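You operate a simulated robot arm through the tools that you are given. There is no shell and no other tool. Be economical: measure what you need, move in short steps, check, and stop when the job is done.

You run a simulated robot arm. Do the job below in one go: nothing can be reset, and whatever is moved stays where it is left.

TASK
Bring the plate named on the pick card from the tall cabinet to the desk with the hutch; lock up.
Fine: The cabinet is locked; the card also names the drawer. Shut the drawer; leave the other plates.

The check looks at the end state, three seconds after you hand in, the way a careful person would. Anything else that was tipped, shoved, dropped, spilled or broken makes it a failure.

THE ROBOT
A 7-joint arm with a two-finger parallel gripper on a trunk, on a base that drives. Base frame: it is fixed to the floor where the robot stands at the start and does not move with it; the origin is under the middle of the robot, x ahead of it, y to its left, z up. Lengths are in m, angles in rad, forces in N, time in s.
With the tool pointing down near the work surface it reaches from about 0.34 to 0.78 m from the robot's upright axis, wherever it stands. Its first joint turns from -2.897 to 2.897 rad. Places, roughly: lock handle [0.7, 0, 1.3]; top drawer [0.8, 0.1, 1.1]; top of the desk with hutch [0.1, 1.1, 0.8]; upper drawer [0.8, 0.1, 0.8]. Payload 3.91 kg.
The tool frame sits at the grasp point between the pads (the TCP): z along the fingers, y along the line on which they close. The tips reach 0.03 m beyond it. Largest opening 0.11 m; finger width 0.02, thickness 0.01; the body of the gripper, 0.048 by 0.112 m, starts 0.055 m behind the TCP.
Orientation is that of the tool frame in the base frame, as a unit quaternion [x, y, z, w]. With the fingers straight down and closing along the base's y, the tool's x points along the base's -x, its y along +y and its z along -z.

THE INTERFACE
- The arm moves only by the tool nudge_tool. Its arguments are lists of equal length, an entry for each row: "delta_pos": the shift along the base's x, y, z in m, a list of three; "rotation": the turn, a rotation vector about the base's x, y, z in rad, a list of three; "gripper": the gripper command, from -1 (fully open) to 1 (shut), values between in proportion. In form: {"delta_pos": [[dx, dy, dz], ...], "rotation": [[rx, ry, rz], ...], "gripper": [gripper, ...]}. A call has 1 to 8 rows; each row shifts and turns the commanded pose from where the row before left it. A row lasts 0.2 s, in which the tool goes at most 0.05 m and 0.15 rad; a call with a longer step from one row to the next is refused whole, and so is a gripper value outside its range. A pose out of reach is approached as far as the arm can. The call stops where the force on the tool passes 80 N (or 10 N more than at its start, if that is more) or the arm is blocked; 0.2 s more then pass. Each finger travels about 0.153 m/s and halts on what it meets, pressing with about 22 N; the grip force reading is that of the motor and also rises with nothing between the fingers. The clock runs only during rows and for 0.2 s after the last one: add rows that do not move to give the fingers time. It gives the time, the measured TCP pose, the force on the tool (base axes), the opening and the grip force at its end, in the units of the frame above (readings bear some noise), with the torque about the TCP (base axes, N m) and any sound that the robot's microphone picked up, and new pictures: "views" is both (left out), scene, wrist or none.
- Cameras (640 x 400 px; columns grow to the right, rows downward): "scene" is now at [0.0091, 0.1539, 1.6]; the picture's right is [0.04, -1.00, 0.00], its down [-0.66, -0.03, -0.75] and it looks along [0.75, 0.03, -0.66] (base axes); focal length 214 px, centre (320, 200). "wrist" rides on the gripper at [0.077, 0.007, -0.114] in the tool frame; the picture's right is [-0.09, 1.00, 0.00], its down [-0.80, -0.07, -0.59] and it looks along [-0.59, -0.05, 0.80] (tool axes); focal length 270 px, centre (320, 200). There is no depth. A picture from a camera that has moved, and an enlarged one, comes with that camera's place and axes in the base frame and with its lens.
- slide_trunk(by): slides the trunk up (or, below 0, down) by that many m; the arm and the scene camera ride with it, the base frame stays. It gives what a move gives, with no picture.
- drive_base(legs): drives the robot by 1 to 6 legs, each [ahead, turn to the left] in m and rad, along the robot's own axes; the way and the turn of a leg run together, so that a leg with both is an arc; at most 1.5 m and 3.142 rad a leg. The arm and the cameras ride along, it lands a little off, and it stops where it bumps. It gives what a move gives, and a new picture of the scene camera.
- head_to(pan, tilt): turns the head with the scene camera to pan (to the left, within 2.705 rad either way) and tilt (down, from -0.506 to 1.204), counted from straight ahead of the robot. It gives what a move gives, and a new picture of the scene camera.
- zoom(camera, box): a new picture of the part [left, top, right, bottom] of that camera's present view, enlarged. The clock stands still meanwhile.
- job_done(): hands the job in; it is judged then, once.

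Work in short steps. Places have to be worked out from the pictures, the camera data and where the tool is seen: move nearer, look again, correct. Check each grasp and each placing, and mend what went wrong. You have 120 turns and 260 pictures in all, those below and enlarged ones among them. Open the gripper and draw the arm clear of the work before you hand the job in, unless the task says otherwise; then end with one line.

The tools are called after "Request:" by a JSON object that holds its "name" and its "arguments". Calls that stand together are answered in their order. nudge_tool: Moves the arm, as the interface text tells. Its arguments: {"type":"object","properties":{"delta_pos":{"type":"array","items":{"type":"array","items":{"type":"number"}}},"rotation":{"type":"array","items":{"type":"array","items":{"type":"number"}}},"gripper":{"type":"array","items":{"type":"number"}},"views":{"type":"string","enum":["both","scene","wrist","none"]}},"required":["delta_pos","rotation","gripper"]} The other tools are called the same way: slide_trunk (by) slides the trunk up or down; drive_base (legs) drives the base; head_to (pan, tilt) turns the head that bears the scene camera; zoom (camera, box) takes an enlarged picture of a part of a camera's view; job_done () hands the job in.

At the start:

```text
time_s: 0.0
tcp_pos: [0.3755, -0.0783, 1.4481]
ee_rot: [0.0, 1.0, 0.0, -0.001]
ft_force: [0.0, -0.2, -0.1]
wrist_torque: [0.03, -0.02, 0.01]
grip_width: 0.1101
gripper_force: 0.1
trunk travel left (down, up): [-0.575, 0.035]
robot x, y, heading: [0.0008, 0.0001, -0.004]
head pan, tilt: [0.038, 0.717]
```

scene: 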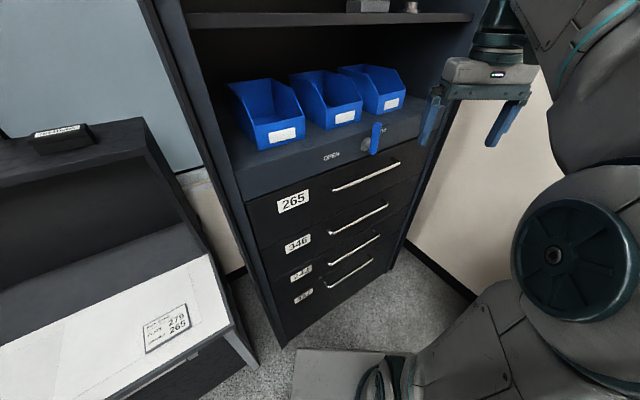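
wrist: 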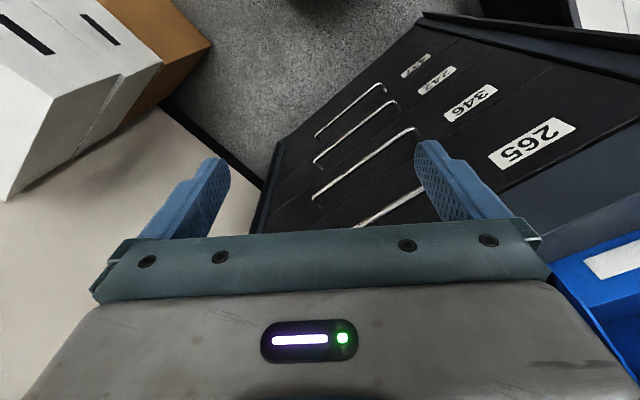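

I start by reading the card on the desk and the lock labels with enlarged pictures.

Request:
{"name": "zoom", "arguments": {"camera": "scene", "box": [130, 290, 210, 360]}}

Request:
{"name": "zoom", "arguments": {"camera": "scene", "box": [230, 90, 450, 310]}}

Request:
{"name": "zoom", "arguments": {"camera": "scene", "box": [310, 110, 430, 185]}}

```text
5.71 times, centred on (170, 325) of scene
camera zoom: at [0.0091, 0.1539, 1.6], right [0.04, -1.0, 0.0], down [-0.66, -0.03, -0.75], along [0.75, 0.03, -0.66], focal length 1226 px, centre (1177, -514)
```

zoom: 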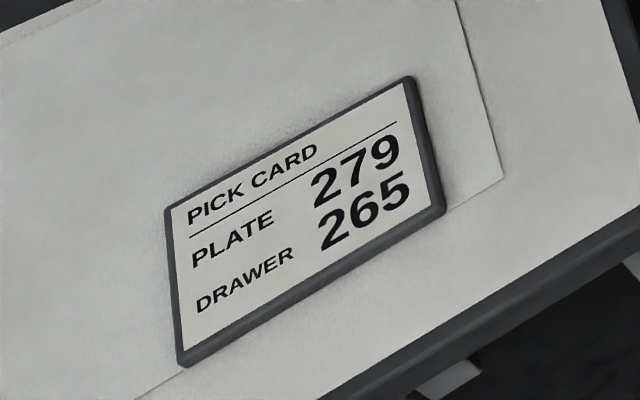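

```text
1.82 times, centred on (340, 200) of scene
camera zoom: at [0.0091, 0.1539, 1.6], right [0.04, -1.0, 0.0], down [-0.66, -0.03, -0.75], along [0.75, 0.03, -0.66], focal length 390 px, centre (284, 200)
```

zoom: 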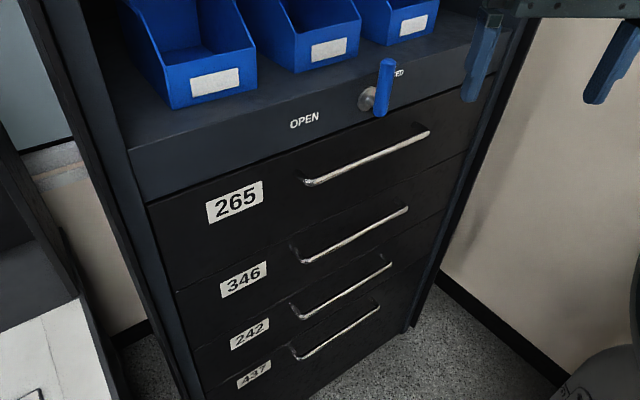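

```text
5.33 times, centred on (370, 148) of scene
camera zoom: at [0.0091, 0.1539, 1.6], right [0.04, -1.0, 0.0], down [-0.66, -0.03, -0.75], along [0.75, 0.03, -0.66], focal length 1144 px, centre (53, 480)
```

zoom: 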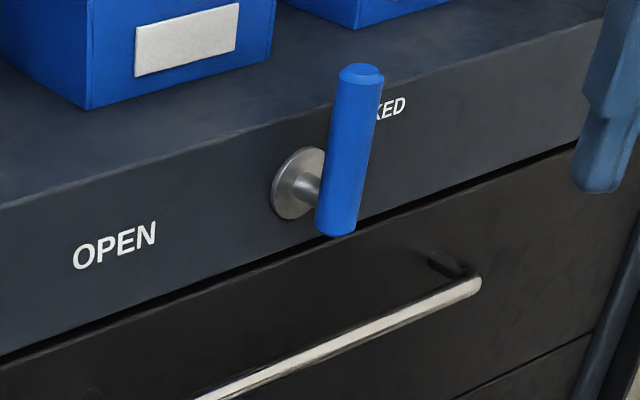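

The card says plate 279, drawer 265 (the top drawer). The cabinet face seems turned about 35° toward my right, so I look around to see the free floor before driving.

Request:
{"name": "head_to", "arguments": {"pan": -0.8, "tilt": 0.8}}

Request:
{"name": "head_to", "arguments": {"pan": 1.3, "tilt": 0.6}}

Request:
{"name": "head_to", "arguments": {"pan": 0.1, "tilt": 0.35}}

```text
time_s: 1.2
tcp_pos: [0.3764, -0.077, 1.4487]
ee_rot: [0.0, 1.0, 0.0, 0.0]
ft_force: [0.0, 0.8, 0.4]
wrist_torque: [0.03, 0.0, 0.02]
grip_width: 0.11
gripper_force: 0.0
trunk travel left (down, up): [-0.575, 0.035]
robot x, y, heading: [0.0003, 0.0008, 0.001]
head pan, tilt: [-0.799, 0.799]
camera scene: at [-0.0188, 0.0929, 1.5932], right [-0.72, -0.7, 0.0], down [-0.5, 0.51, -0.7], along [0.49, -0.5, -0.72], focal length 214 px, centre (320, 200)
```

scene: 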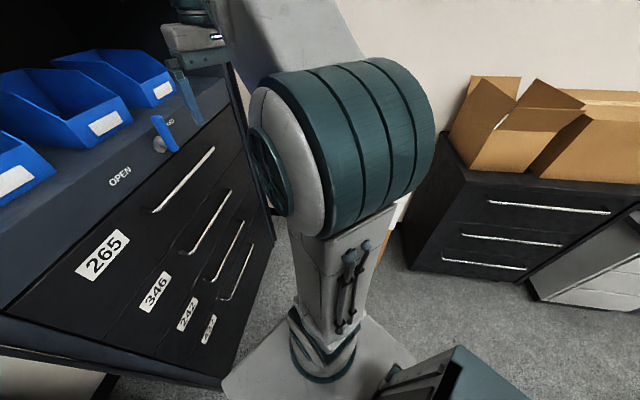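

```text
time_s: 3.2
tcp_pos: [0.3754, -0.077, 1.4469]
ee_rot: [0.001, 1.0, 0.0, 0.0]
ft_force: [0.1, -0.2, 0.0]
wrist_torque: [-0.04, 0.01, 0.01]
grip_width: 0.1101
gripper_force: 0.2
trunk travel left (down, up): [-0.575, 0.035]
robot x, y, heading: [-0.0024, 0.0006, 0.001]
head pan, tilt: [1.3, 0.6]
camera scene: at [-0.0514, 0.2359, 1.6101], right [0.96, -0.27, 0.0], down [-0.15, -0.54, -0.82], along [0.22, 0.79, -0.57], focal length 214 px, centre (320, 200)
```

scene: 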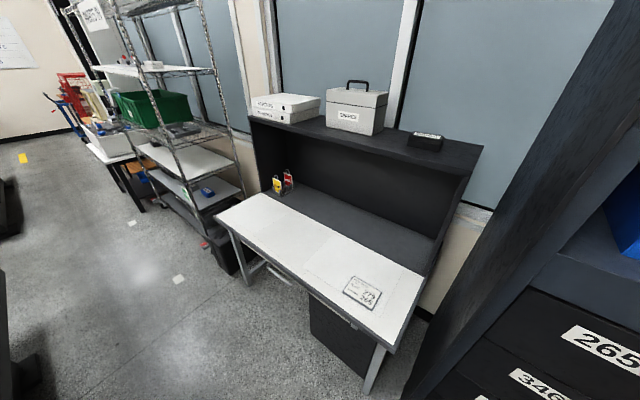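

```text
time_s: 4.6
tcp_pos: [0.3753, -0.077, 1.4469]
ee_rot: [0.0, 1.0, 0.0, 0.0]
ft_force: [-0.1, 0.1, -0.3]
wrist_torque: [-0.01, 0.0, -0.02]
grip_width: 0.11
gripper_force: 0.0
trunk travel left (down, up): [-0.575, 0.035]
robot x, y, heading: [0.0022, -0.0018, 0.002]
head pan, tilt: [0.099, 0.351]
camera scene: at [0.0176, 0.16, 1.6329], right [0.1, -0.99, 0.0], down [-0.34, -0.03, -0.94], along [0.93, 0.09, -0.34], focal length 214 px, centre (320, 200)
```

scene: 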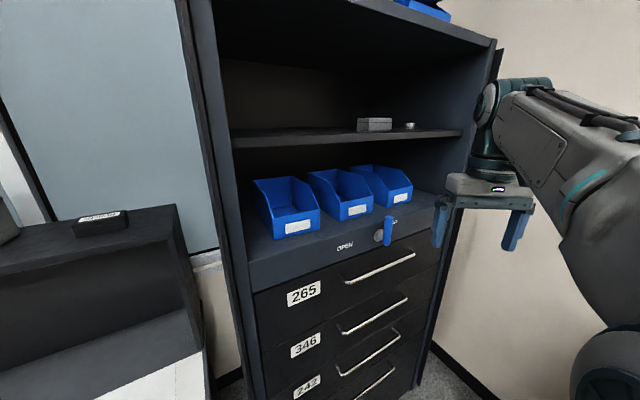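

Using the scene and wrist pictures together, the 265 label is near (0.516, 0.261, 1.147). The face normal is about (-0.83, -0.56), the lock hub about (0.67, 0.03, 1.27), and the handle centre about (0.66, 0, 1.145). I drive to about (0, -0.45), facing the cabinet squarely.

Request:
{"name": "drive_base", "arguments": {"legs": [[0, -1.57], [0.43, 0], [0, 2.164]]}}

Request:
{"name": "head_to", "arguments": {"pan": 0.0, "tilt": 0.45}}

```text
time_s: 16.2
tcp_pos: [0.3551, -0.2899, 1.4475]
ee_rot: [-0.288, 0.958, 0.0, 0.001]
ft_force: [-0.3, 0.1, -0.1]
wrist_torque: [-0.01, 0.0, -0.01]
grip_width: 0.1099
gripper_force: 0.0
trunk travel left (down, up): [-0.575, 0.035]
robot x, y, heading: [-0.0038, -0.4341, 0.582]
head pan, tilt: [0.099, 0.351]
camera scene: at [-0.0738, -0.2897, 1.6329], right [0.63, -0.78, 0.0], down [-0.27, -0.22, -0.94], along [0.73, 0.59, -0.34], focal length 214 px, centre (320, 200)
```

scene: 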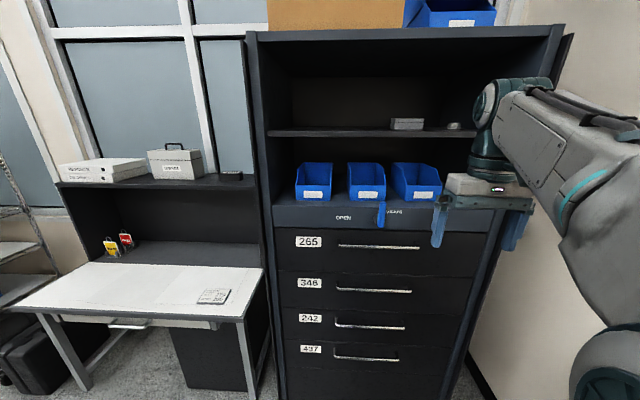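

```text
time_s: 16.8
tcp_pos: [0.3548, -0.2902, 1.4484]
ee_rot: [-0.287, 0.958, 0.0, 0.0]
ft_force: [-0.7, -1.1, 0.3]
wrist_torque: [0.0, 0.03, 0.0]
grip_width: 0.1099
gripper_force: 0.1
trunk travel left (down, up): [-0.575, 0.035]
robot x, y, heading: [-0.0048, -0.429, 0.582]
head pan, tilt: [0.0, 0.45]
camera scene: at [-0.0693, -0.2979, 1.6237], right [0.55, -0.83, 0.0], down [-0.36, -0.24, -0.9], along [0.75, 0.5, -0.43], focal length 214 px, centre (320, 200)
```

scene: 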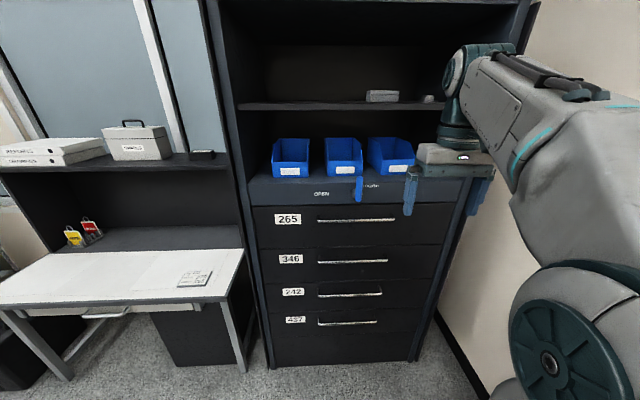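

The robot now faces the cabinet nearly square. I enlarge the lock.

Request:
{"name": "zoom", "arguments": {"camera": "scene", "box": [300, 160, 420, 235]}}

Request:
{"name": "zoom", "arguments": {"camera": "wrist", "box": [0, 0, 640, 400]}}

```text
5.33 times, centred on (360, 198) of scene
camera zoom: at [-0.0693, -0.2979, 1.6237], right [0.55, -0.83, 0.0], down [-0.36, -0.24, -0.9], along [0.75, 0.5, -0.43], focal length 1144 px, centre (107, 213)
```

zoom: 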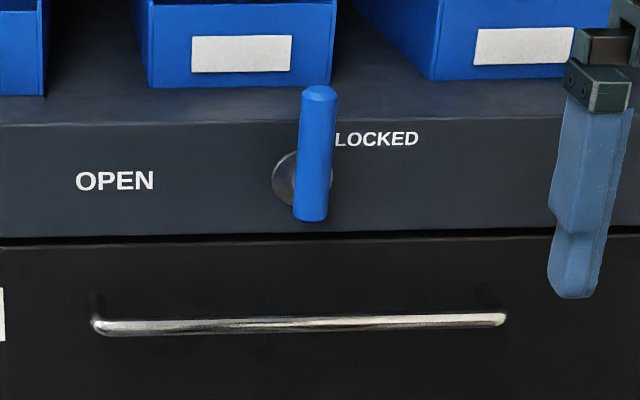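

```text
1.00 times, centred on (320, 200) of wrist (not enlarged: the box is as wide or as high as the picture)
camera zoom: at [0.2864, -0.327, 1.5631], right [-0.47, 0.88, 0.0], down [0.71, 0.38, 0.59], along [0.52, 0.28, -0.8], focal length 270 px, centre (320, 200)
```

zoom: 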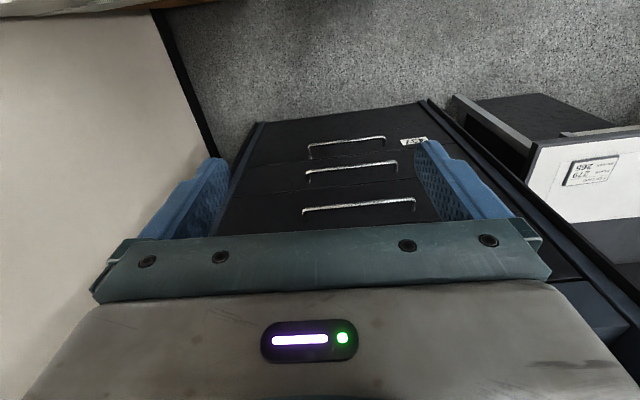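

The lever stands upright at LOCKED, with OPEN to the left. In face coordinates the hub is at z≈1.27 and the lever tip at ≈1.355, straight ahead of me. I pitch the tool to horizontal toward the cabinet while staying short of it.

Request:
{"name": "nudge_tool", "arguments": {"delta_pos": [[0.0147, 0.014, -0.01], [0.0147, 0.014, -0.01], [0.0147, 0.014, -0.01], [0.0147, 0.014, -0.01], [0.0147, 0.014, -0.01], [0.0147, 0.014, -0.01]], "rotation": [[0.0793, -0.1188, 0], [0.0793, -0.1188, 0], [0.0793, -0.1188, 0], [0.0793, -0.1188, 0], [0.0793, -0.1188, 0], [0.0793, -0.1188, 0]], "gripper": [0, 0.5, 1, 1, 1, 1], "views": "scene"}}

Request:
{"name": "nudge_tool", "arguments": {"delta_pos": [[0.0147, 0.014, -0.01], [0.0147, 0.014, -0.01], [0.0147, 0.014, -0.01], [0.0147, 0.014, -0.01], [0.0147, 0.014, -0.01]], "rotation": [[0.0793, -0.1188, 0], [0.0793, -0.1188, 0], [0.0793, -0.1188, 0], [0.0793, -0.1188, 0], [0.0793, -0.1188, 0]], "gripper": [1, 1, 1, 1, 1]}}

```text
time_s: 18.2
tcp_pos: [0.4432, -0.2051, 1.3874]
ee_rot: [-0.26, 0.871, 0.121, 0.399]
ft_force: [0.2, 0.2, 0.0]
wrist_torque: [0.0, 0.02, -0.03]
grip_width: 0.0
gripper_force: 21.7
trunk travel left (down, up): [-0.575, 0.035]
robot x, y, heading: [-0.0048, -0.4322, 0.578]
head pan, tilt: [0.0, 0.45]
camera scene: at [-0.0691, -0.2978, 1.6237], right [0.55, -0.83, 0.0], down [-0.36, -0.24, -0.9], along [0.75, 0.5, -0.44], focal length 214 px, centre (320, 200)
```

scene: 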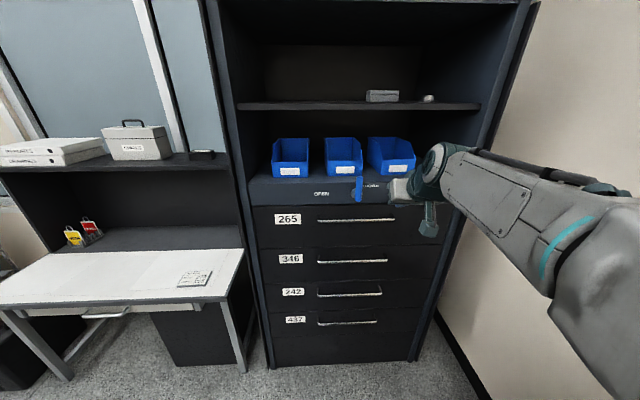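

```text
time_s: 19.4
tcp_pos: [0.5166, -0.1349, 1.3371]
ee_rot: [-0.204, 0.677, 0.208, 0.676]
ft_force: [-0.4, -0.3, -0.6]
wrist_torque: [0.01, 0.0, -0.02]
grip_width: 0.0002
gripper_force: 21.8
trunk travel left (down, up): [-0.575, 0.035]
robot x, y, heading: [0.0012, -0.4327, 0.58]
head pan, tilt: [0.0, 0.45]
camera scene: at [-0.0692, -0.2971, 1.6236], right [0.55, -0.83, 0.0], down [-0.36, -0.24, -0.9], along [0.75, 0.5, -0.44], focal length 214 px, centre (320, 200)
camera wrist: at [0.4173, -0.1929, 1.2612], right [-0.55, 0.83, 0.09], down [-0.45, -0.39, 0.8], along [0.7, 0.4, 0.59], focal length 270 px, centre (320, 200)
```

scene: 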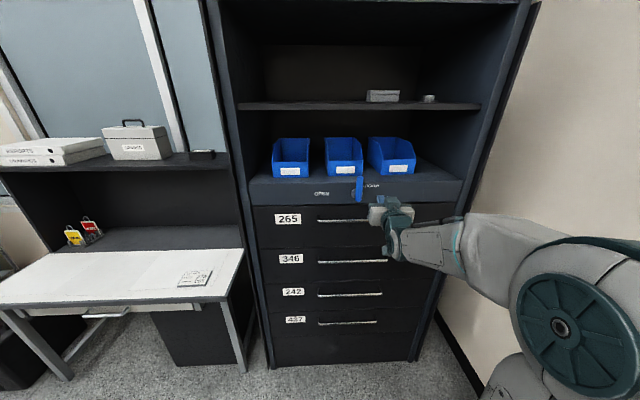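
wrist: 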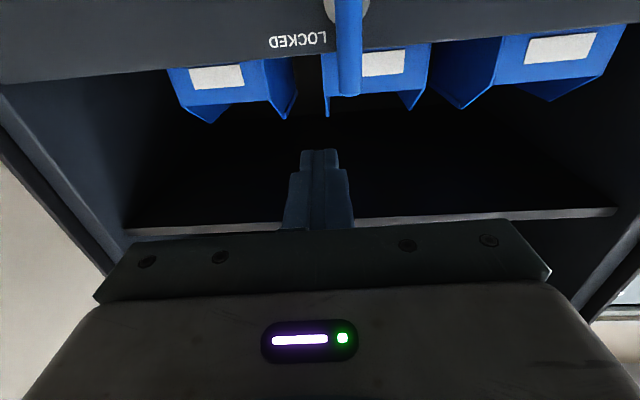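

The fingers are closed just right of the lever. I shift 2 cm further right, lower slightly, and advance about 12 cm.

Request:
{"name": "nudge_tool", "arguments": {"delta_pos": [[0.0111, -0.0166, -0.006], [0.025, 0.0166, -0.006], [0.025, 0.0166, 0], [0.025, 0.0166, 0], [0.025, 0.0166, 0]], "rotation": [[0, 0, 0], [0, 0, 0], [0, 0, 0], [0, 0, 0], [0, 0, 0]], "gripper": [1, 1, 1, 1, 1]}}

Request:
{"name": "zoom", "arguments": {"camera": "scene", "box": [310, 155, 430, 230]}}

```text
time_s: 20.6
tcp_pos: [0.6301, -0.0858, 1.326]
ee_rot: [-0.202, 0.678, 0.206, 0.676]
ft_force: [-0.2, 0.2, 0.0]
wrist_torque: [0.0, -0.01, -0.03]
grip_width: 0.0001
gripper_force: 22.2
trunk travel left (down, up): [-0.575, 0.035]
robot x, y, heading: [-0.001, -0.4338, 0.58]
head pan, tilt: [0.0, 0.45]
camera scene: at [-0.0685, -0.2974, 1.6236], right [0.55, -0.83, 0.0], down [-0.36, -0.24, -0.9], along [0.75, 0.5, -0.44], focal length 214 px, centre (320, 200)
camera wrist: at [0.5294, -0.1438, 1.2492], right [-0.55, 0.83, 0.09], down [-0.45, -0.39, 0.8], along [0.7, 0.4, 0.59], focal length 270 px, centre (320, 200)
```

scene: 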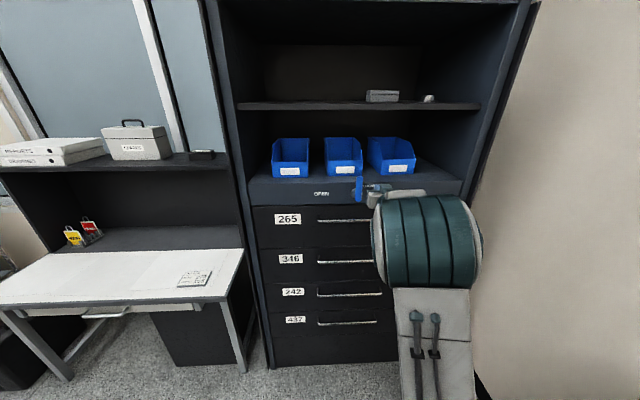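
wrist: 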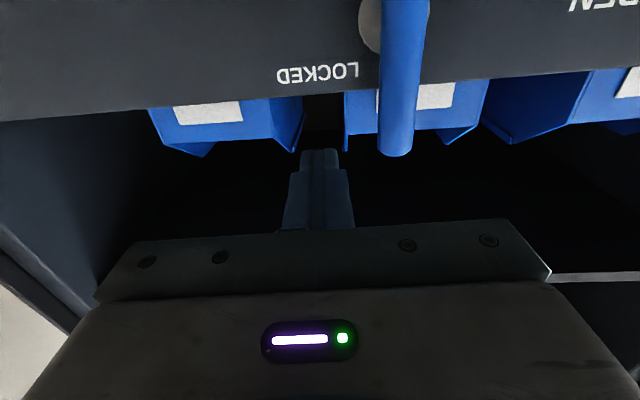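

```text
5.33 times, centred on (370, 192) of scene
camera zoom: at [-0.0685, -0.2974, 1.6236], right [0.55, -0.83, 0.0], down [-0.36, -0.24, -0.9], along [0.75, 0.5, -0.44], focal length 1144 px, centre (53, 240)
```

zoom: 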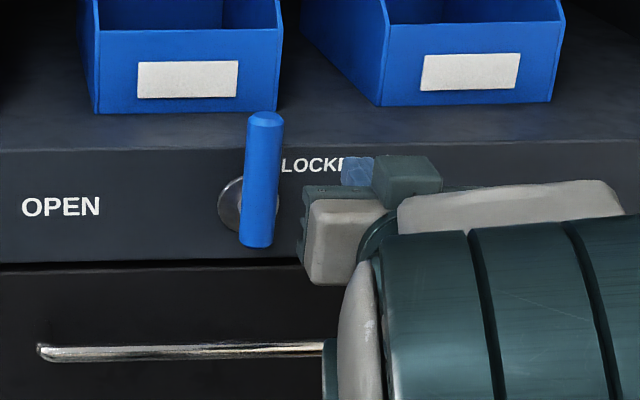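

The lever axis is at about l=-0.37, still 3 cm left of the fingers, with the tips just short of it. I advance 3.5 cm so the fingers sit beside the lever, then move left to touch it.

Request:
{"name": "nudge_tool", "arguments": {"delta_pos": [[0.0146, 0.0097, -0.004], [0.0146, 0.0097, -0.004], [-0.0075, 0.0112, 0], [-0.0075, 0.0112, 0]], "rotation": [[0, 0, 0], [0, 0, 0], [0, 0, 0], [0, 0, 0]], "gripper": [1, 1, 1, 1]}}

Request:
{"name": "zoom", "arguments": {"camera": "scene", "box": [310, 155, 430, 230]}}

```text
time_s: 21.6
tcp_pos: [0.6425, -0.0441, 1.3181]
ee_rot: [-0.203, 0.677, 0.206, 0.676]
ft_force: [0.7, -0.7, -0.6]
wrist_torque: [0.0, 0.02, -0.04]
grip_width: 0.0002
gripper_force: 21.8
trunk travel left (down, up): [-0.575, 0.035]
robot x, y, heading: [0.0009, -0.4341, 0.581]
head pan, tilt: [0.0, 0.45]
camera scene: at [-0.0693, -0.2977, 1.6236], right [0.55, -0.83, 0.0], down [-0.36, -0.24, -0.9], along [0.75, 0.5, -0.44], focal length 214 px, centre (320, 200)
camera wrist: at [0.5421, -0.1018, 1.2417], right [-0.55, 0.83, 0.09], down [-0.45, -0.39, 0.8], along [0.7, 0.4, 0.59], focal length 270 px, centre (320, 200)
```

scene: 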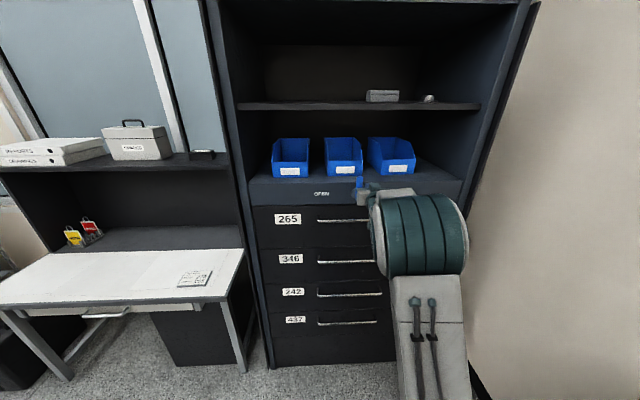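
wrist: 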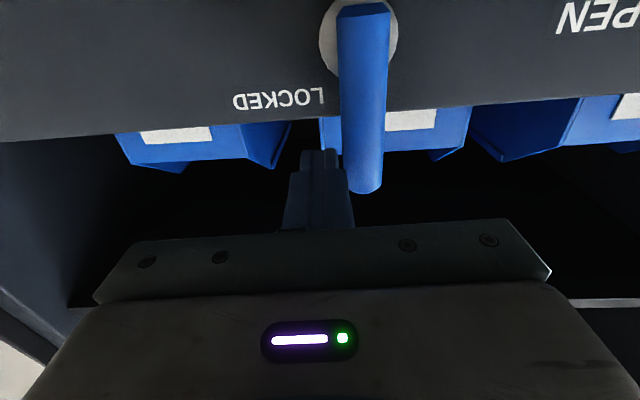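

```text
5.33 times, centred on (370, 192) of scene
camera zoom: at [-0.0693, -0.2977, 1.6236], right [0.55, -0.83, 0.0], down [-0.36, -0.24, -0.9], along [0.75, 0.5, -0.44], focal length 1144 px, centre (53, 240)
```

zoom: 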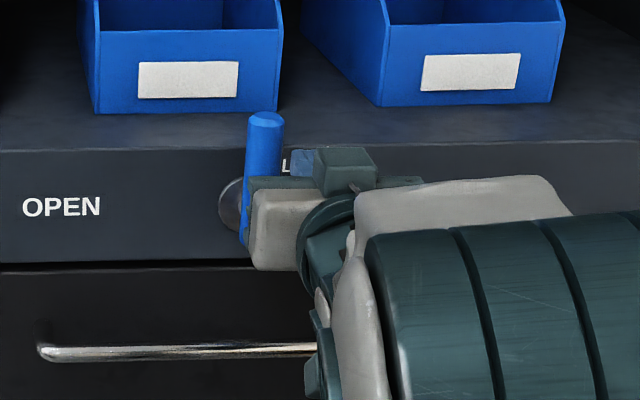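

The fingers are right beside the lever. I push it along a counter-clockwise arc toward OPEN.

Request:
{"name": "nudge_tool", "arguments": {"delta_pos": [[-0.0087, 0.013, 0.003], [-0.008, 0.012, 0.0006], [-0.0078, 0.0117, -0.0031], [-0.0071, 0.0106, -0.0067]], "rotation": [[0, 0, 0], [0, 0, 0], [0, 0, 0], [0, 0, 0]], "gripper": [1, 1, 1, 1]}}

Request:
{"name": "zoom", "arguments": {"camera": "scene", "box": [310, 155, 430, 230]}}

```text
time_s: 22.6
tcp_pos: [0.611, -0.0005, 1.3125]
ee_rot: [-0.203, 0.677, 0.207, 0.676]
ft_force: [-4.9, -12.5, -6.5]
wrist_torque: [-0.32, 0.21, -0.2]
grip_width: 0.0
gripper_force: 21.8
trunk travel left (down, up): [-0.575, 0.035]
robot x, y, heading: [-0.0036, -0.4334, 0.582]
head pan, tilt: [0.0, 0.45]
camera scene: at [-0.0694, -0.3001, 1.6238], right [0.55, -0.84, 0.0], down [-0.36, -0.24, -0.9], along [0.75, 0.49, -0.43], focal length 214 px, centre (320, 200)
camera wrist: at [0.5102, -0.0579, 1.2352], right [-0.55, 0.83, 0.09], down [-0.45, -0.39, 0.8], along [0.7, 0.4, 0.59], focal length 270 px, centre (320, 200)
```

scene: 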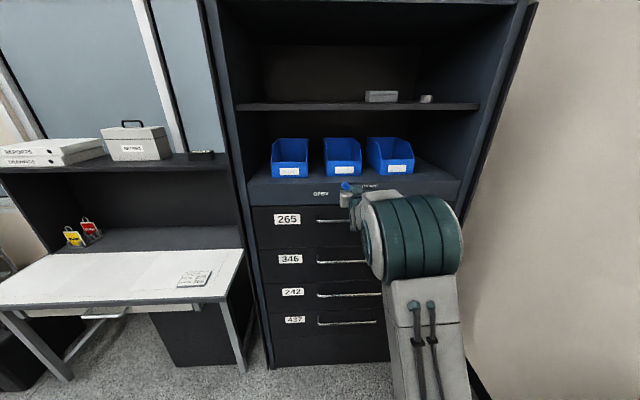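
wrist: 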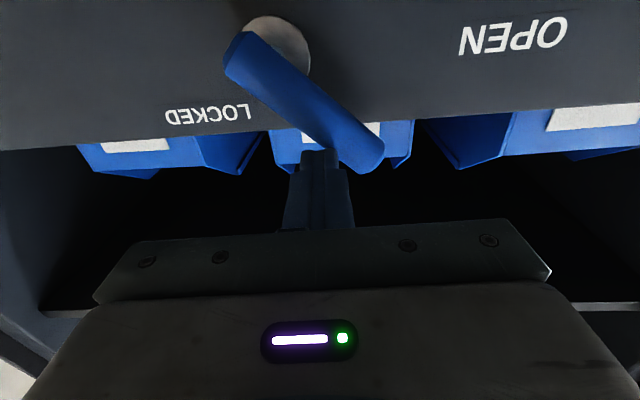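

```text
5.33 times, centred on (370, 192) of scene
camera zoom: at [-0.0694, -0.3001, 1.6238], right [0.55, -0.84, 0.0], down [-0.36, -0.24, -0.9], along [0.75, 0.49, -0.43], focal length 1144 px, centre (53, 240)
```

zoom: 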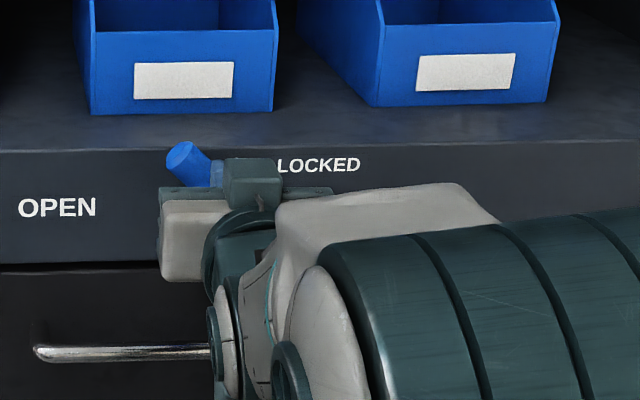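

The lever has turned about 45°. I continue the arc downward.

Request:
{"name": "nudge_tool", "arguments": {"delta_pos": [[-0.0059, 0.0088, -0.008], [-0.005, 0.0075, -0.01], [-0.0033, 0.005, -0.012], [-0.001, 0.0015, -0.008]], "rotation": [[0, 0, 0], [0, 0, 0], [0, 0, 0], [0, 0, 0]], "gripper": [1, 1, 1, 1]}}

```text
time_s: 23.6
tcp_pos: [0.5921, 0.026, 1.2775]
ee_rot: [-0.204, 0.675, 0.209, 0.678]
ft_force: [-8.5, -9.6, 5.2]
wrist_torque: [-0.04, -0.05, -0.06]
grip_width: 0.0
gripper_force: 21.9
trunk travel left (down, up): [-0.575, 0.035]
robot x, y, heading: [-0.0011, -0.4278, 0.586]
head pan, tilt: [0.0, 0.45]
camera scene: at [-0.0717, -0.3006, 1.6239], right [0.55, -0.83, 0.0], down [-0.36, -0.24, -0.9], along [0.75, 0.5, -0.43], focal length 214 px, centre (320, 200)
camera wrist: at [0.4926, -0.0317, 1.1999], right [-0.56, 0.83, 0.09], down [-0.46, -0.4, 0.8], along [0.7, 0.4, 0.6], focal length 270 px, centre (320, 200)
```

scene: 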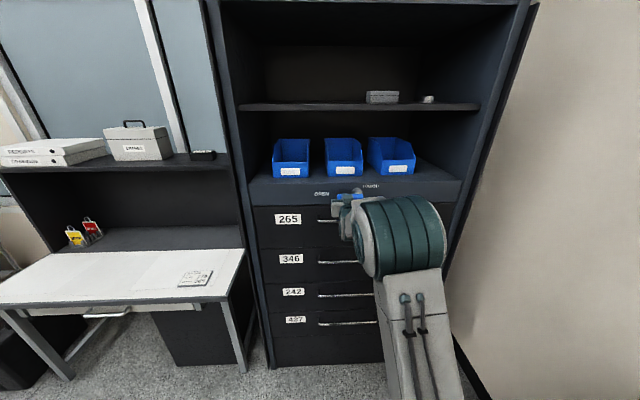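
wrist: 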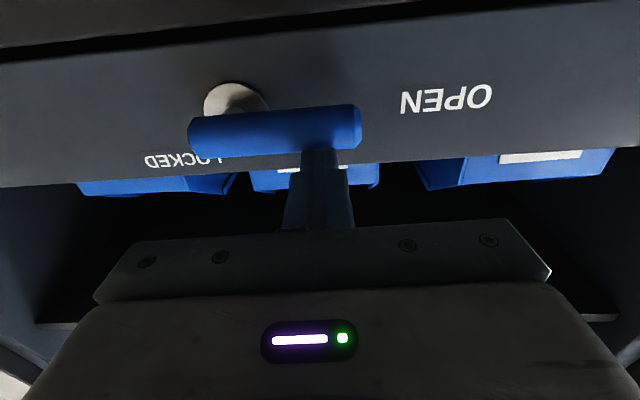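

The lever is now horizontal, pointing to OPEN. I lift off it and draw back.

Request:
{"name": "nudge_tool", "arguments": {"delta_pos": [[0, 0, 0.02], [-0.0374, -0.025, 0.01], [-0.0374, -0.025, 0], [-0.0374, -0.025, 0], [-0.0374, -0.025, 0]], "rotation": [[0, 0, 0], [0, 0, 0], [0, 0, 0], [0, 0, 0], [0, 0, 0]], "gripper": [1, 1, 1, 1, 1]}}

Request:
{"name": "zoom", "arguments": {"camera": "scene", "box": [270, 160, 430, 260]}}

```text
time_s: 24.8
tcp_pos: [0.4455, -0.0754, 1.3037]
ee_rot: [-0.202, 0.677, 0.207, 0.677]
ft_force: [-1.0, 1.1, -0.7]
wrist_torque: [-0.03, -0.06, 0.0]
grip_width: 0.0002
gripper_force: 22.5
trunk travel left (down, up): [-0.575, 0.035]
robot x, y, heading: [0.0004, -0.4313, 0.582]
head pan, tilt: [0.0, 0.45]
camera scene: at [-0.0703, -0.299, 1.6237], right [0.55, -0.83, 0.0], down [-0.36, -0.24, -0.9], along [0.75, 0.5, -0.43], focal length 214 px, centre (320, 200)
camera wrist: at [0.3451, -0.1329, 1.2285], right [-0.55, 0.83, 0.09], down [-0.45, -0.39, 0.8], along [0.7, 0.4, 0.59], focal length 270 px, centre (320, 200)
```

scene: 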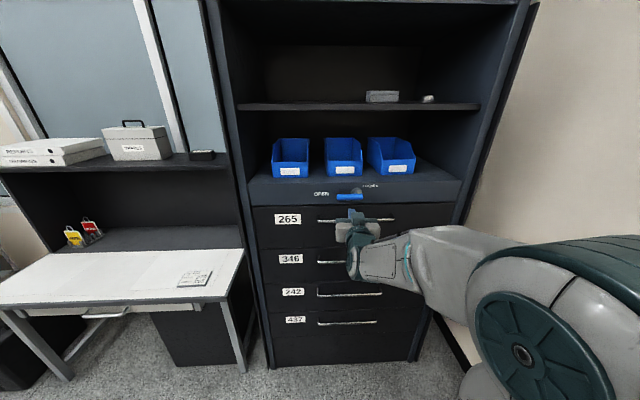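
wrist: 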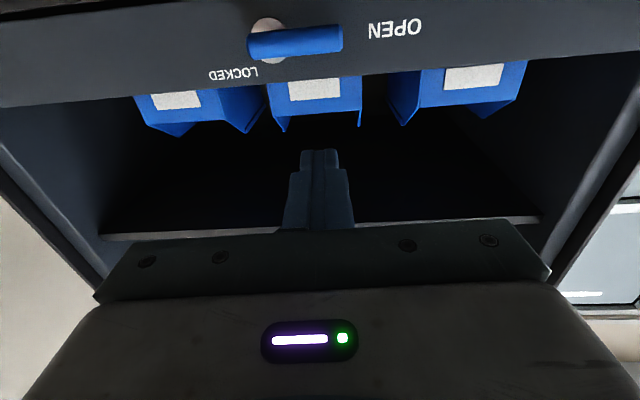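

```text
4.00 times, centred on (350, 210) of scene
camera zoom: at [-0.0703, -0.299, 1.6237], right [0.55, -0.83, 0.0], down [-0.36, -0.24, -0.9], along [0.75, 0.5, -0.43], focal length 858 px, centre (200, 160)
```

zoom: 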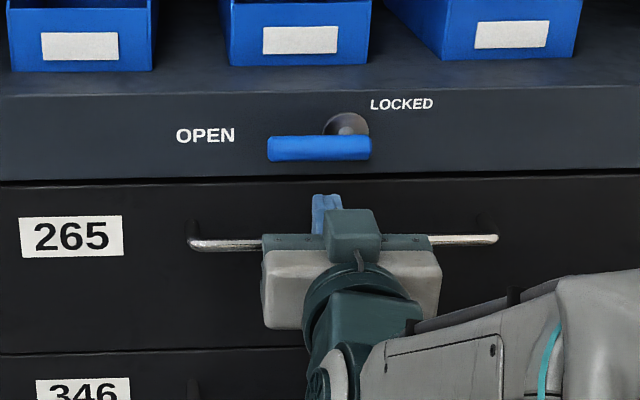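

The lever points to OPEN. The drawer-handle bar is at about D≈0.535, z≈1.165, so I roll the tool 90° to close vertically on the bar, lowering as I go.

Request:
{"name": "nudge_tool", "arguments": {"delta_pos": [[0.0024, -0.0036, -0.0122], [0.0024, -0.0036, -0.0122], [0.0024, -0.0036, -0.0122], [0.0024, -0.0036, -0.0122], [0.0024, -0.0036, -0.0122], [0.0024, -0.0036, -0.0122]], "rotation": [[-0.1188, -0.0793, 0], [-0.1188, -0.0793, 0], [-0.1188, -0.0793, 0], [-0.1188, -0.0793, 0], [-0.1188, -0.0793, 0], [-0.1188, -0.0793, 0]], "gripper": [0, 0, 0, 0, 0, 0], "views": "none"}}

Request:
{"name": "nudge_tool", "arguments": {"delta_pos": [[0.0024, -0.0036, -0.0122], [0.0024, -0.0036, -0.0122], [0.0024, -0.0036, -0.0122], [0.0024, -0.0036, -0.0122], [0.0024, -0.0036, -0.0122]], "rotation": [[-0.1188, -0.0793, 0], [-0.1188, -0.0793, 0], [-0.1188, -0.0793, 0], [-0.1188, -0.0793, 0], [-0.1188, -0.0793, 0]], "gripper": [0, 0, 0, 0, 0]}}

```text
time_s: 26.2
tcp_pos: [0.4618, -0.0963, 1.2286]
ee_rot: [-0.467, 0.531, -0.094, 0.701]
ft_force: [0.3, 0.4, 0.7]
wrist_torque: [-0.03, 0.01, 0.02]
grip_width: 0.055
gripper_force: 0.1
trunk travel left (down, up): [-0.575, 0.035]
robot x, y, heading: [-0.0007, -0.4325, 0.58]
head pan, tilt: [0.0, 0.45]
```

```text
time_s: 27.4
tcp_pos: [0.4715, -0.1145, 1.1689]
ee_rot: [-0.623, 0.333, -0.332, 0.625]
ft_force: [-0.2, 0.8, 0.5]
wrist_torque: [-0.02, 0.01, 0.01]
grip_width: 0.055
gripper_force: 0.2
trunk travel left (down, up): [-0.575, 0.035]
robot x, y, heading: [0.0024, -0.4335, 0.581]
head pan, tilt: [0.0, 0.45]
camera scene: at [-0.069, -0.2978, 1.6237], right [0.55, -0.83, 0.0], down [-0.36, -0.24, -0.9], along [0.75, 0.5, -0.44], focal length 214 px, centre (320, 200)
camera wrist: at [0.4191, -0.2413, 1.1632], right [-0.05, 0.07, -1.0], down [-0.94, 0.34, 0.07], along [0.34, 0.94, 0.05], focal length 270 px, centre (320, 200)
```

scene: 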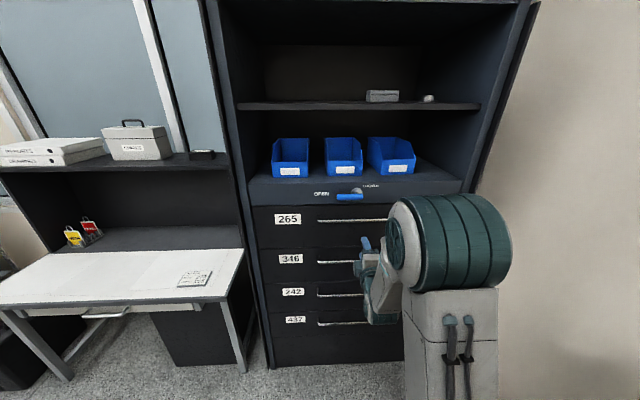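
wrist: 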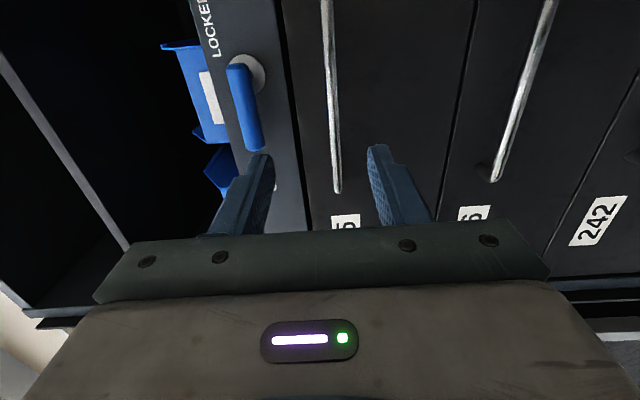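

The bar lies roughly between the fingers, about 1 cm below centre (z≈1.158). I lower 1 cm and advance about 17 cm.

Request:
{"name": "nudge_tool", "arguments": {"delta_pos": [[0.0358, 0.0239, -0.01], [0.0358, 0.0239, 0], [0.0358, 0.0239, 0], [0.0358, 0.0239, 0]], "rotation": [[0, 0, 0], [0, 0, 0], [0, 0, 0], [0, 0, 0]], "gripper": [0, 0, 0, 0]}}

```text
time_s: 28.4
tcp_pos: [0.617, -0.0175, 1.1581]
ee_rot: [-0.623, 0.335, -0.332, 0.624]
ft_force: [1.0, 0.1, 0.0]
wrist_torque: [0.03, -0.01, -0.01]
grip_width: 0.0549
gripper_force: 0.1
trunk travel left (down, up): [-0.575, 0.035]
robot x, y, heading: [-0.0021, -0.4334, 0.578]
head pan, tilt: [0.0, 0.45]
camera scene: at [-0.0684, -0.2973, 1.6236], right [0.55, -0.83, 0.0], down [-0.36, -0.24, -0.9], along [0.75, 0.5, -0.44], focal length 214 px, centre (320, 200)
camera wrist: at [0.5631, -0.1462, 1.1523], right [-0.05, 0.08, -1.0], down [-0.94, 0.34, 0.07], along [0.34, 0.94, 0.05], focal length 270 px, centre (320, 200)
```

scene: 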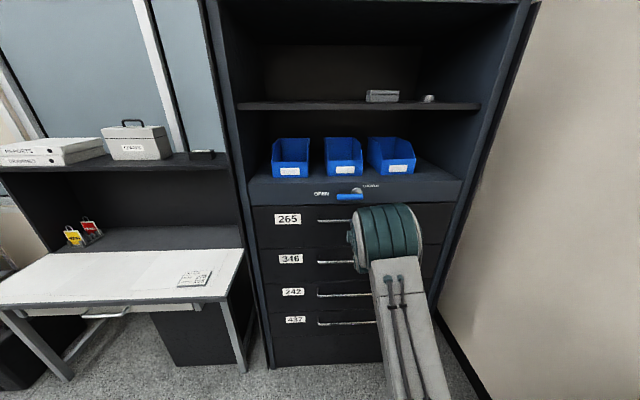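
wrist: 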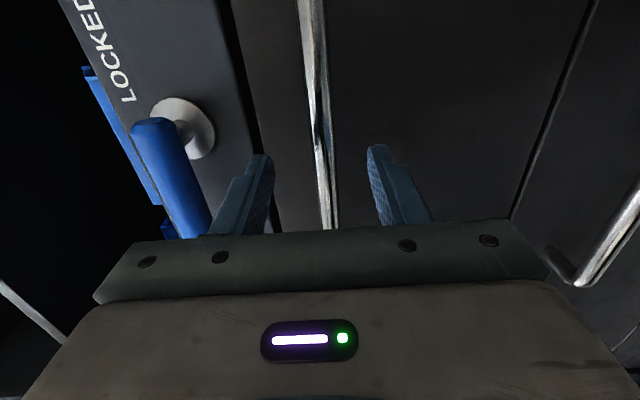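

The bar is between the fingers. I advance 2.5 cm more and close.

Request:
{"name": "nudge_tool", "arguments": {"delta_pos": [[0.0104, 0.0069, 0], [0.0104, 0.0069, 0], [0, 0, 0], [0, 0, 0], [0, 0, 0]], "rotation": [[0, 0, 0], [0, 0, 0], [0, 0, 0], [0, 0, 0], [0, 0, 0]], "gripper": [0, 0, 1, 1, 1]}}

```text
time_s: 29.6
tcp_pos: [0.6353, -0.0043, 1.1565]
ee_rot: [0.624, -0.336, 0.331, -0.623]
ft_force: [-4.8, -2.6, -12.8]
wrist_torque: [-0.38, 0.05, -0.08]
grip_width: 0.0154
gripper_force: 45.1
trunk travel left (down, up): [-0.575, 0.035]
robot x, y, heading: [0.003, -0.4313, 0.583]
head pan, tilt: [0.0, 0.45]
camera scene: at [-0.0683, -0.2974, 1.6235], right [0.55, -0.83, 0.0], down [-0.36, -0.24, -0.9], along [0.75, 0.5, -0.44], focal length 214 px, centre (320, 200)
camera wrist: at [0.5832, -0.1328, 1.1506], right [-0.06, 0.07, -1.0], down [-0.94, 0.34, 0.08], along [0.34, 0.94, 0.05], focal length 270 px, centre (320, 200)
```

scene: 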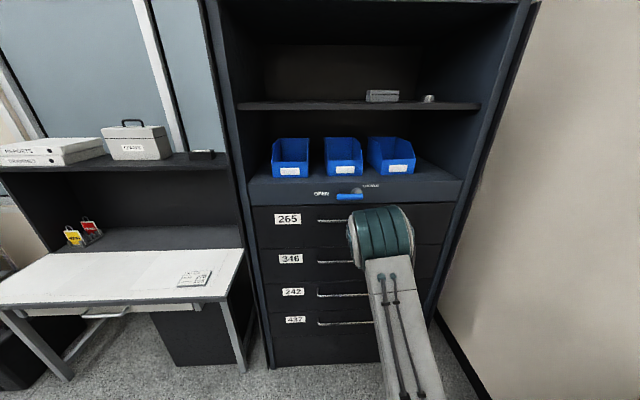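
wrist: 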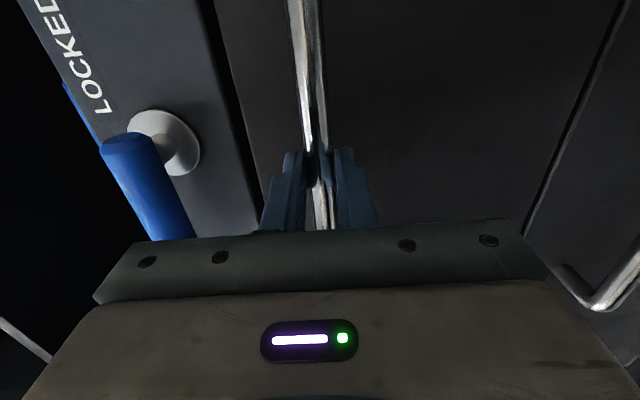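

The bar is gripped (width 15 mm). I pull the drawer straight out.

Request:
{"name": "nudge_tool", "arguments": {"delta_pos": [[-0.0166, -0.0111, 0], [-0.025, -0.0166, 0], [-0.025, -0.0166, 0], [-0.025, -0.0166, 0], [-0.025, -0.0166, 0]], "rotation": [[0, 0, 0], [0, 0, 0], [0, 0, 0], [0, 0, 0], [0, 0, 0]], "gripper": [1, 1, 1, 1, 1]}}

```text
time_s: 30.8
tcp_pos: [0.5224, -0.0871, 1.1563]
ee_rot: [0.623, -0.34, 0.333, -0.621]
ft_force: [9.8, -23.1, -26.7]
wrist_torque: [-0.89, 0.34, -0.37]
grip_width: 0.0156
gripper_force: 45.3
trunk travel left (down, up): [-0.575, 0.035]
robot x, y, heading: [-0.0021, -0.4331, 0.581]
head pan, tilt: [0.0, 0.45]
camera scene: at [-0.0654, -0.3011, 1.6239], right [0.55, -0.84, 0.0], down [-0.37, -0.24, -0.9], along [0.75, 0.49, -0.44], focal length 214 px, centre (320, 200)
camera wrist: at [0.4682, -0.2148, 1.151], right [-0.06, 0.07, -1.0], down [-0.94, 0.34, 0.08], along [0.35, 0.94, 0.05], focal length 270 px, centre (320, 200)
```

scene: 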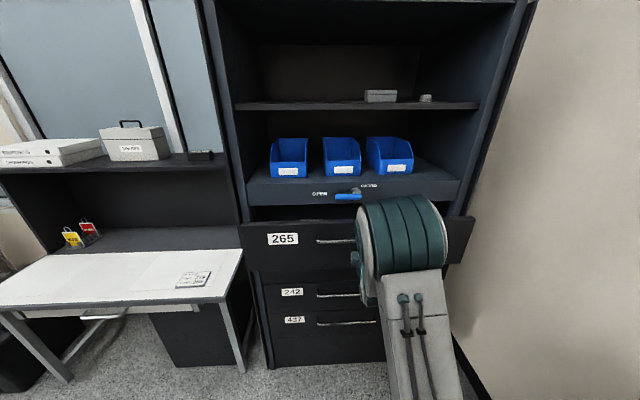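
wrist: 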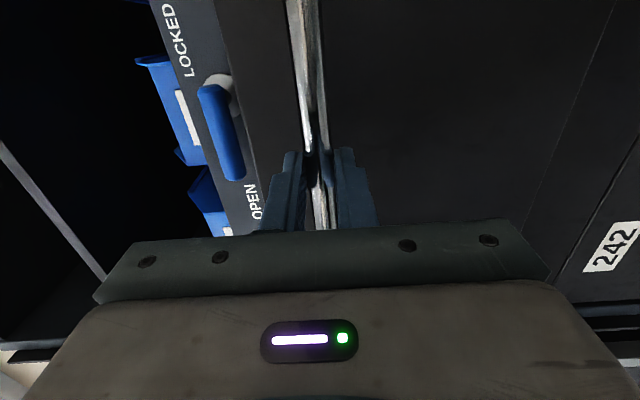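

The drawer slides, and the side force shows its true axis is nearer 0.635 rad. I correct the direction and pull on.

Request:
{"name": "nudge_tool", "arguments": {"delta_pos": [[-0.0215, -0.022, -0.002], [-0.0235, -0.019, 0], [-0.024, -0.018, 0], [-0.024, -0.0178, 0]], "rotation": [[0, 0, 0.01], [0, 0, 0.01], [0, 0, 0.01], [0, 0, 0.01]], "gripper": [1, 1, 1, 1]}}

```text
time_s: 31.8
tcp_pos: [0.4581, -0.135, 1.156]
ee_rot: [0.636, -0.321, 0.314, -0.628]
ft_force: [-5.3, 7.5, -40.6]
wrist_torque: [-0.46, 0.43, -0.31]
grip_width: 0.0158
gripper_force: 44.9
out of reach, approached as far as the arm can: row 3, 4
trunk travel left (down, up): [-0.575, 0.035]
robot x, y, heading: [0.0035, -0.4305, 0.589]
head pan, tilt: [0.0, 0.45]
camera scene: at [-0.0675, -0.2948, 1.623], right [0.55, -0.83, 0.0], down [-0.36, -0.24, -0.9], along [0.75, 0.5, -0.44], focal length 214 px, centre (320, 200)
camera wrist: at [0.4117, -0.2648, 1.1519], right [-0.07, 0.07, -1.0], down [-0.95, 0.29, 0.08], along [0.29, 0.95, 0.04], focal length 270 px, centre (320, 200)
```

scene: 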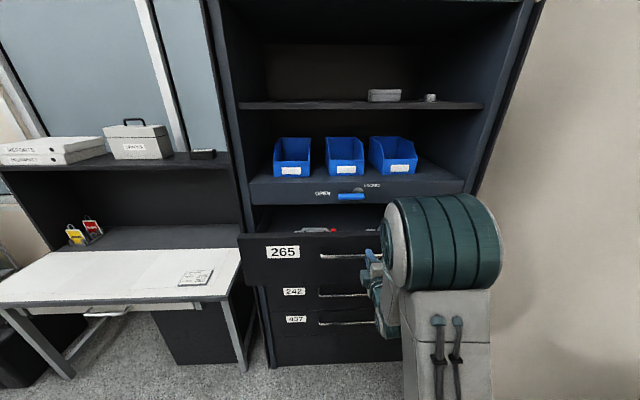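
wrist: 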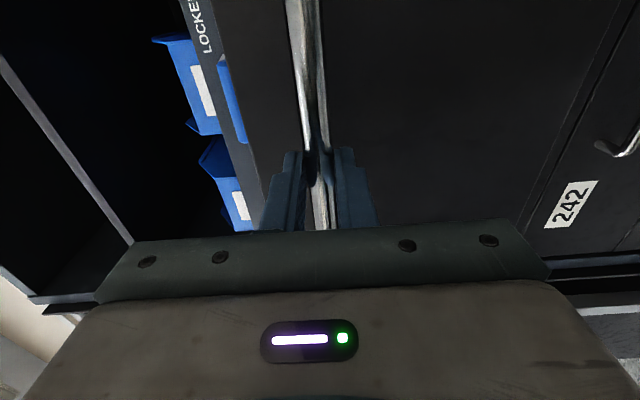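

The arm can't fold further; the drawer is about 22 cm open. I release the bar, back the base away 12 cm and look into the drawer.

Request:
{"name": "nudge_tool", "arguments": {"delta_pos": [[0, 0, 0], [0, 0, 0], [0, 0, 0]], "rotation": [[0, 0, 0], [0, 0, 0], [0, 0, 0]], "gripper": [0, 0, 0], "views": "wrist"}}

Request:
{"name": "drive_base", "arguments": {"legs": [[-0.12, 0.0]]}}

Request:
{"name": "zoom", "arguments": {"camera": "scene", "box": [220, 170, 500, 345]}}

```text
time_s: 32.6
tcp_pos: [0.4606, -0.1399, 1.1609]
ee_rot: [-0.629, 0.322, -0.32, 0.631]
ft_force: [0.0, 0.1, -0.8]
wrist_torque: [0.0, 0.02, 0.0]
grip_width: 0.0551
gripper_force: 0.0
trunk travel left (down, up): [-0.575, 0.035]
robot x, y, heading: [-0.0032, -0.4315, 0.583]
head pan, tilt: [0.0, 0.45]
camera wrist: at [0.4122, -0.2696, 1.1557], right [-0.05, 0.08, -1.0], down [-0.95, 0.3, 0.07], along [0.3, 0.95, 0.06], focal length 270 px, centre (320, 200)
```

wrist: 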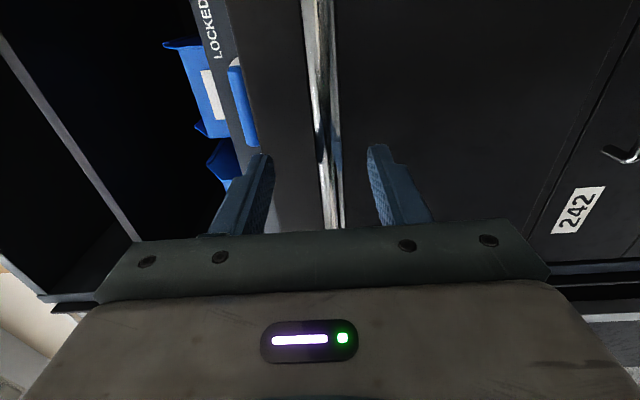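

```text
time_s: 33.9
tcp_pos: [0.3601, -0.2096, 1.1622]
ee_rot: [-0.629, 0.324, -0.32, 0.63]
ft_force: [0.8, 0.2, 0.2]
wrist_torque: [0.04, -0.01, 0.01]
grip_width: 0.0549
gripper_force: 0.1
trunk travel left (down, up): [-0.575, 0.035]
robot x, y, heading: [-0.1068, -0.4986, 0.585]
head pan, tilt: [0.0, 0.45]
camera scene: at [-0.1708, -0.3648, 1.6237], right [0.55, -0.83, 0.0], down [-0.36, -0.24, -0.9], along [0.75, 0.5, -0.43], focal length 214 px, centre (320, 200)
```

scene: 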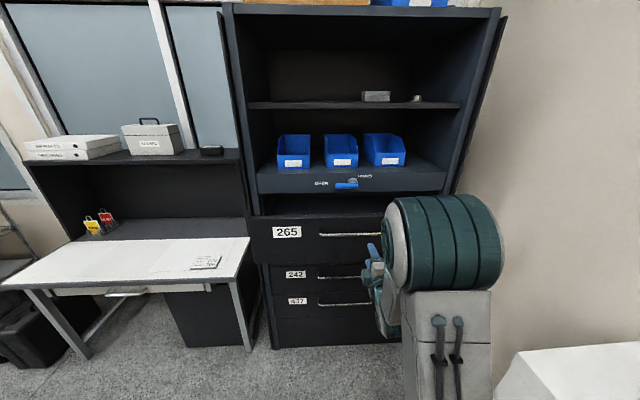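

```text
2.29 times, centred on (360, 258) of scene
camera zoom: at [-0.1708, -0.3648, 1.6237], right [0.55, -0.83, 0.0], down [-0.36, -0.24, -0.9], along [0.75, 0.5, -0.43], focal length 490 px, centre (229, 69)
```

zoom: 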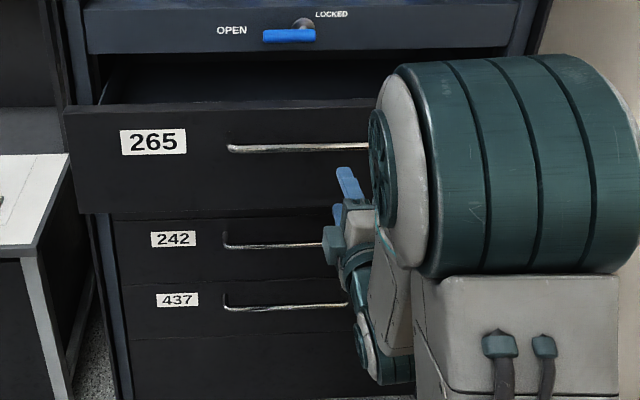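

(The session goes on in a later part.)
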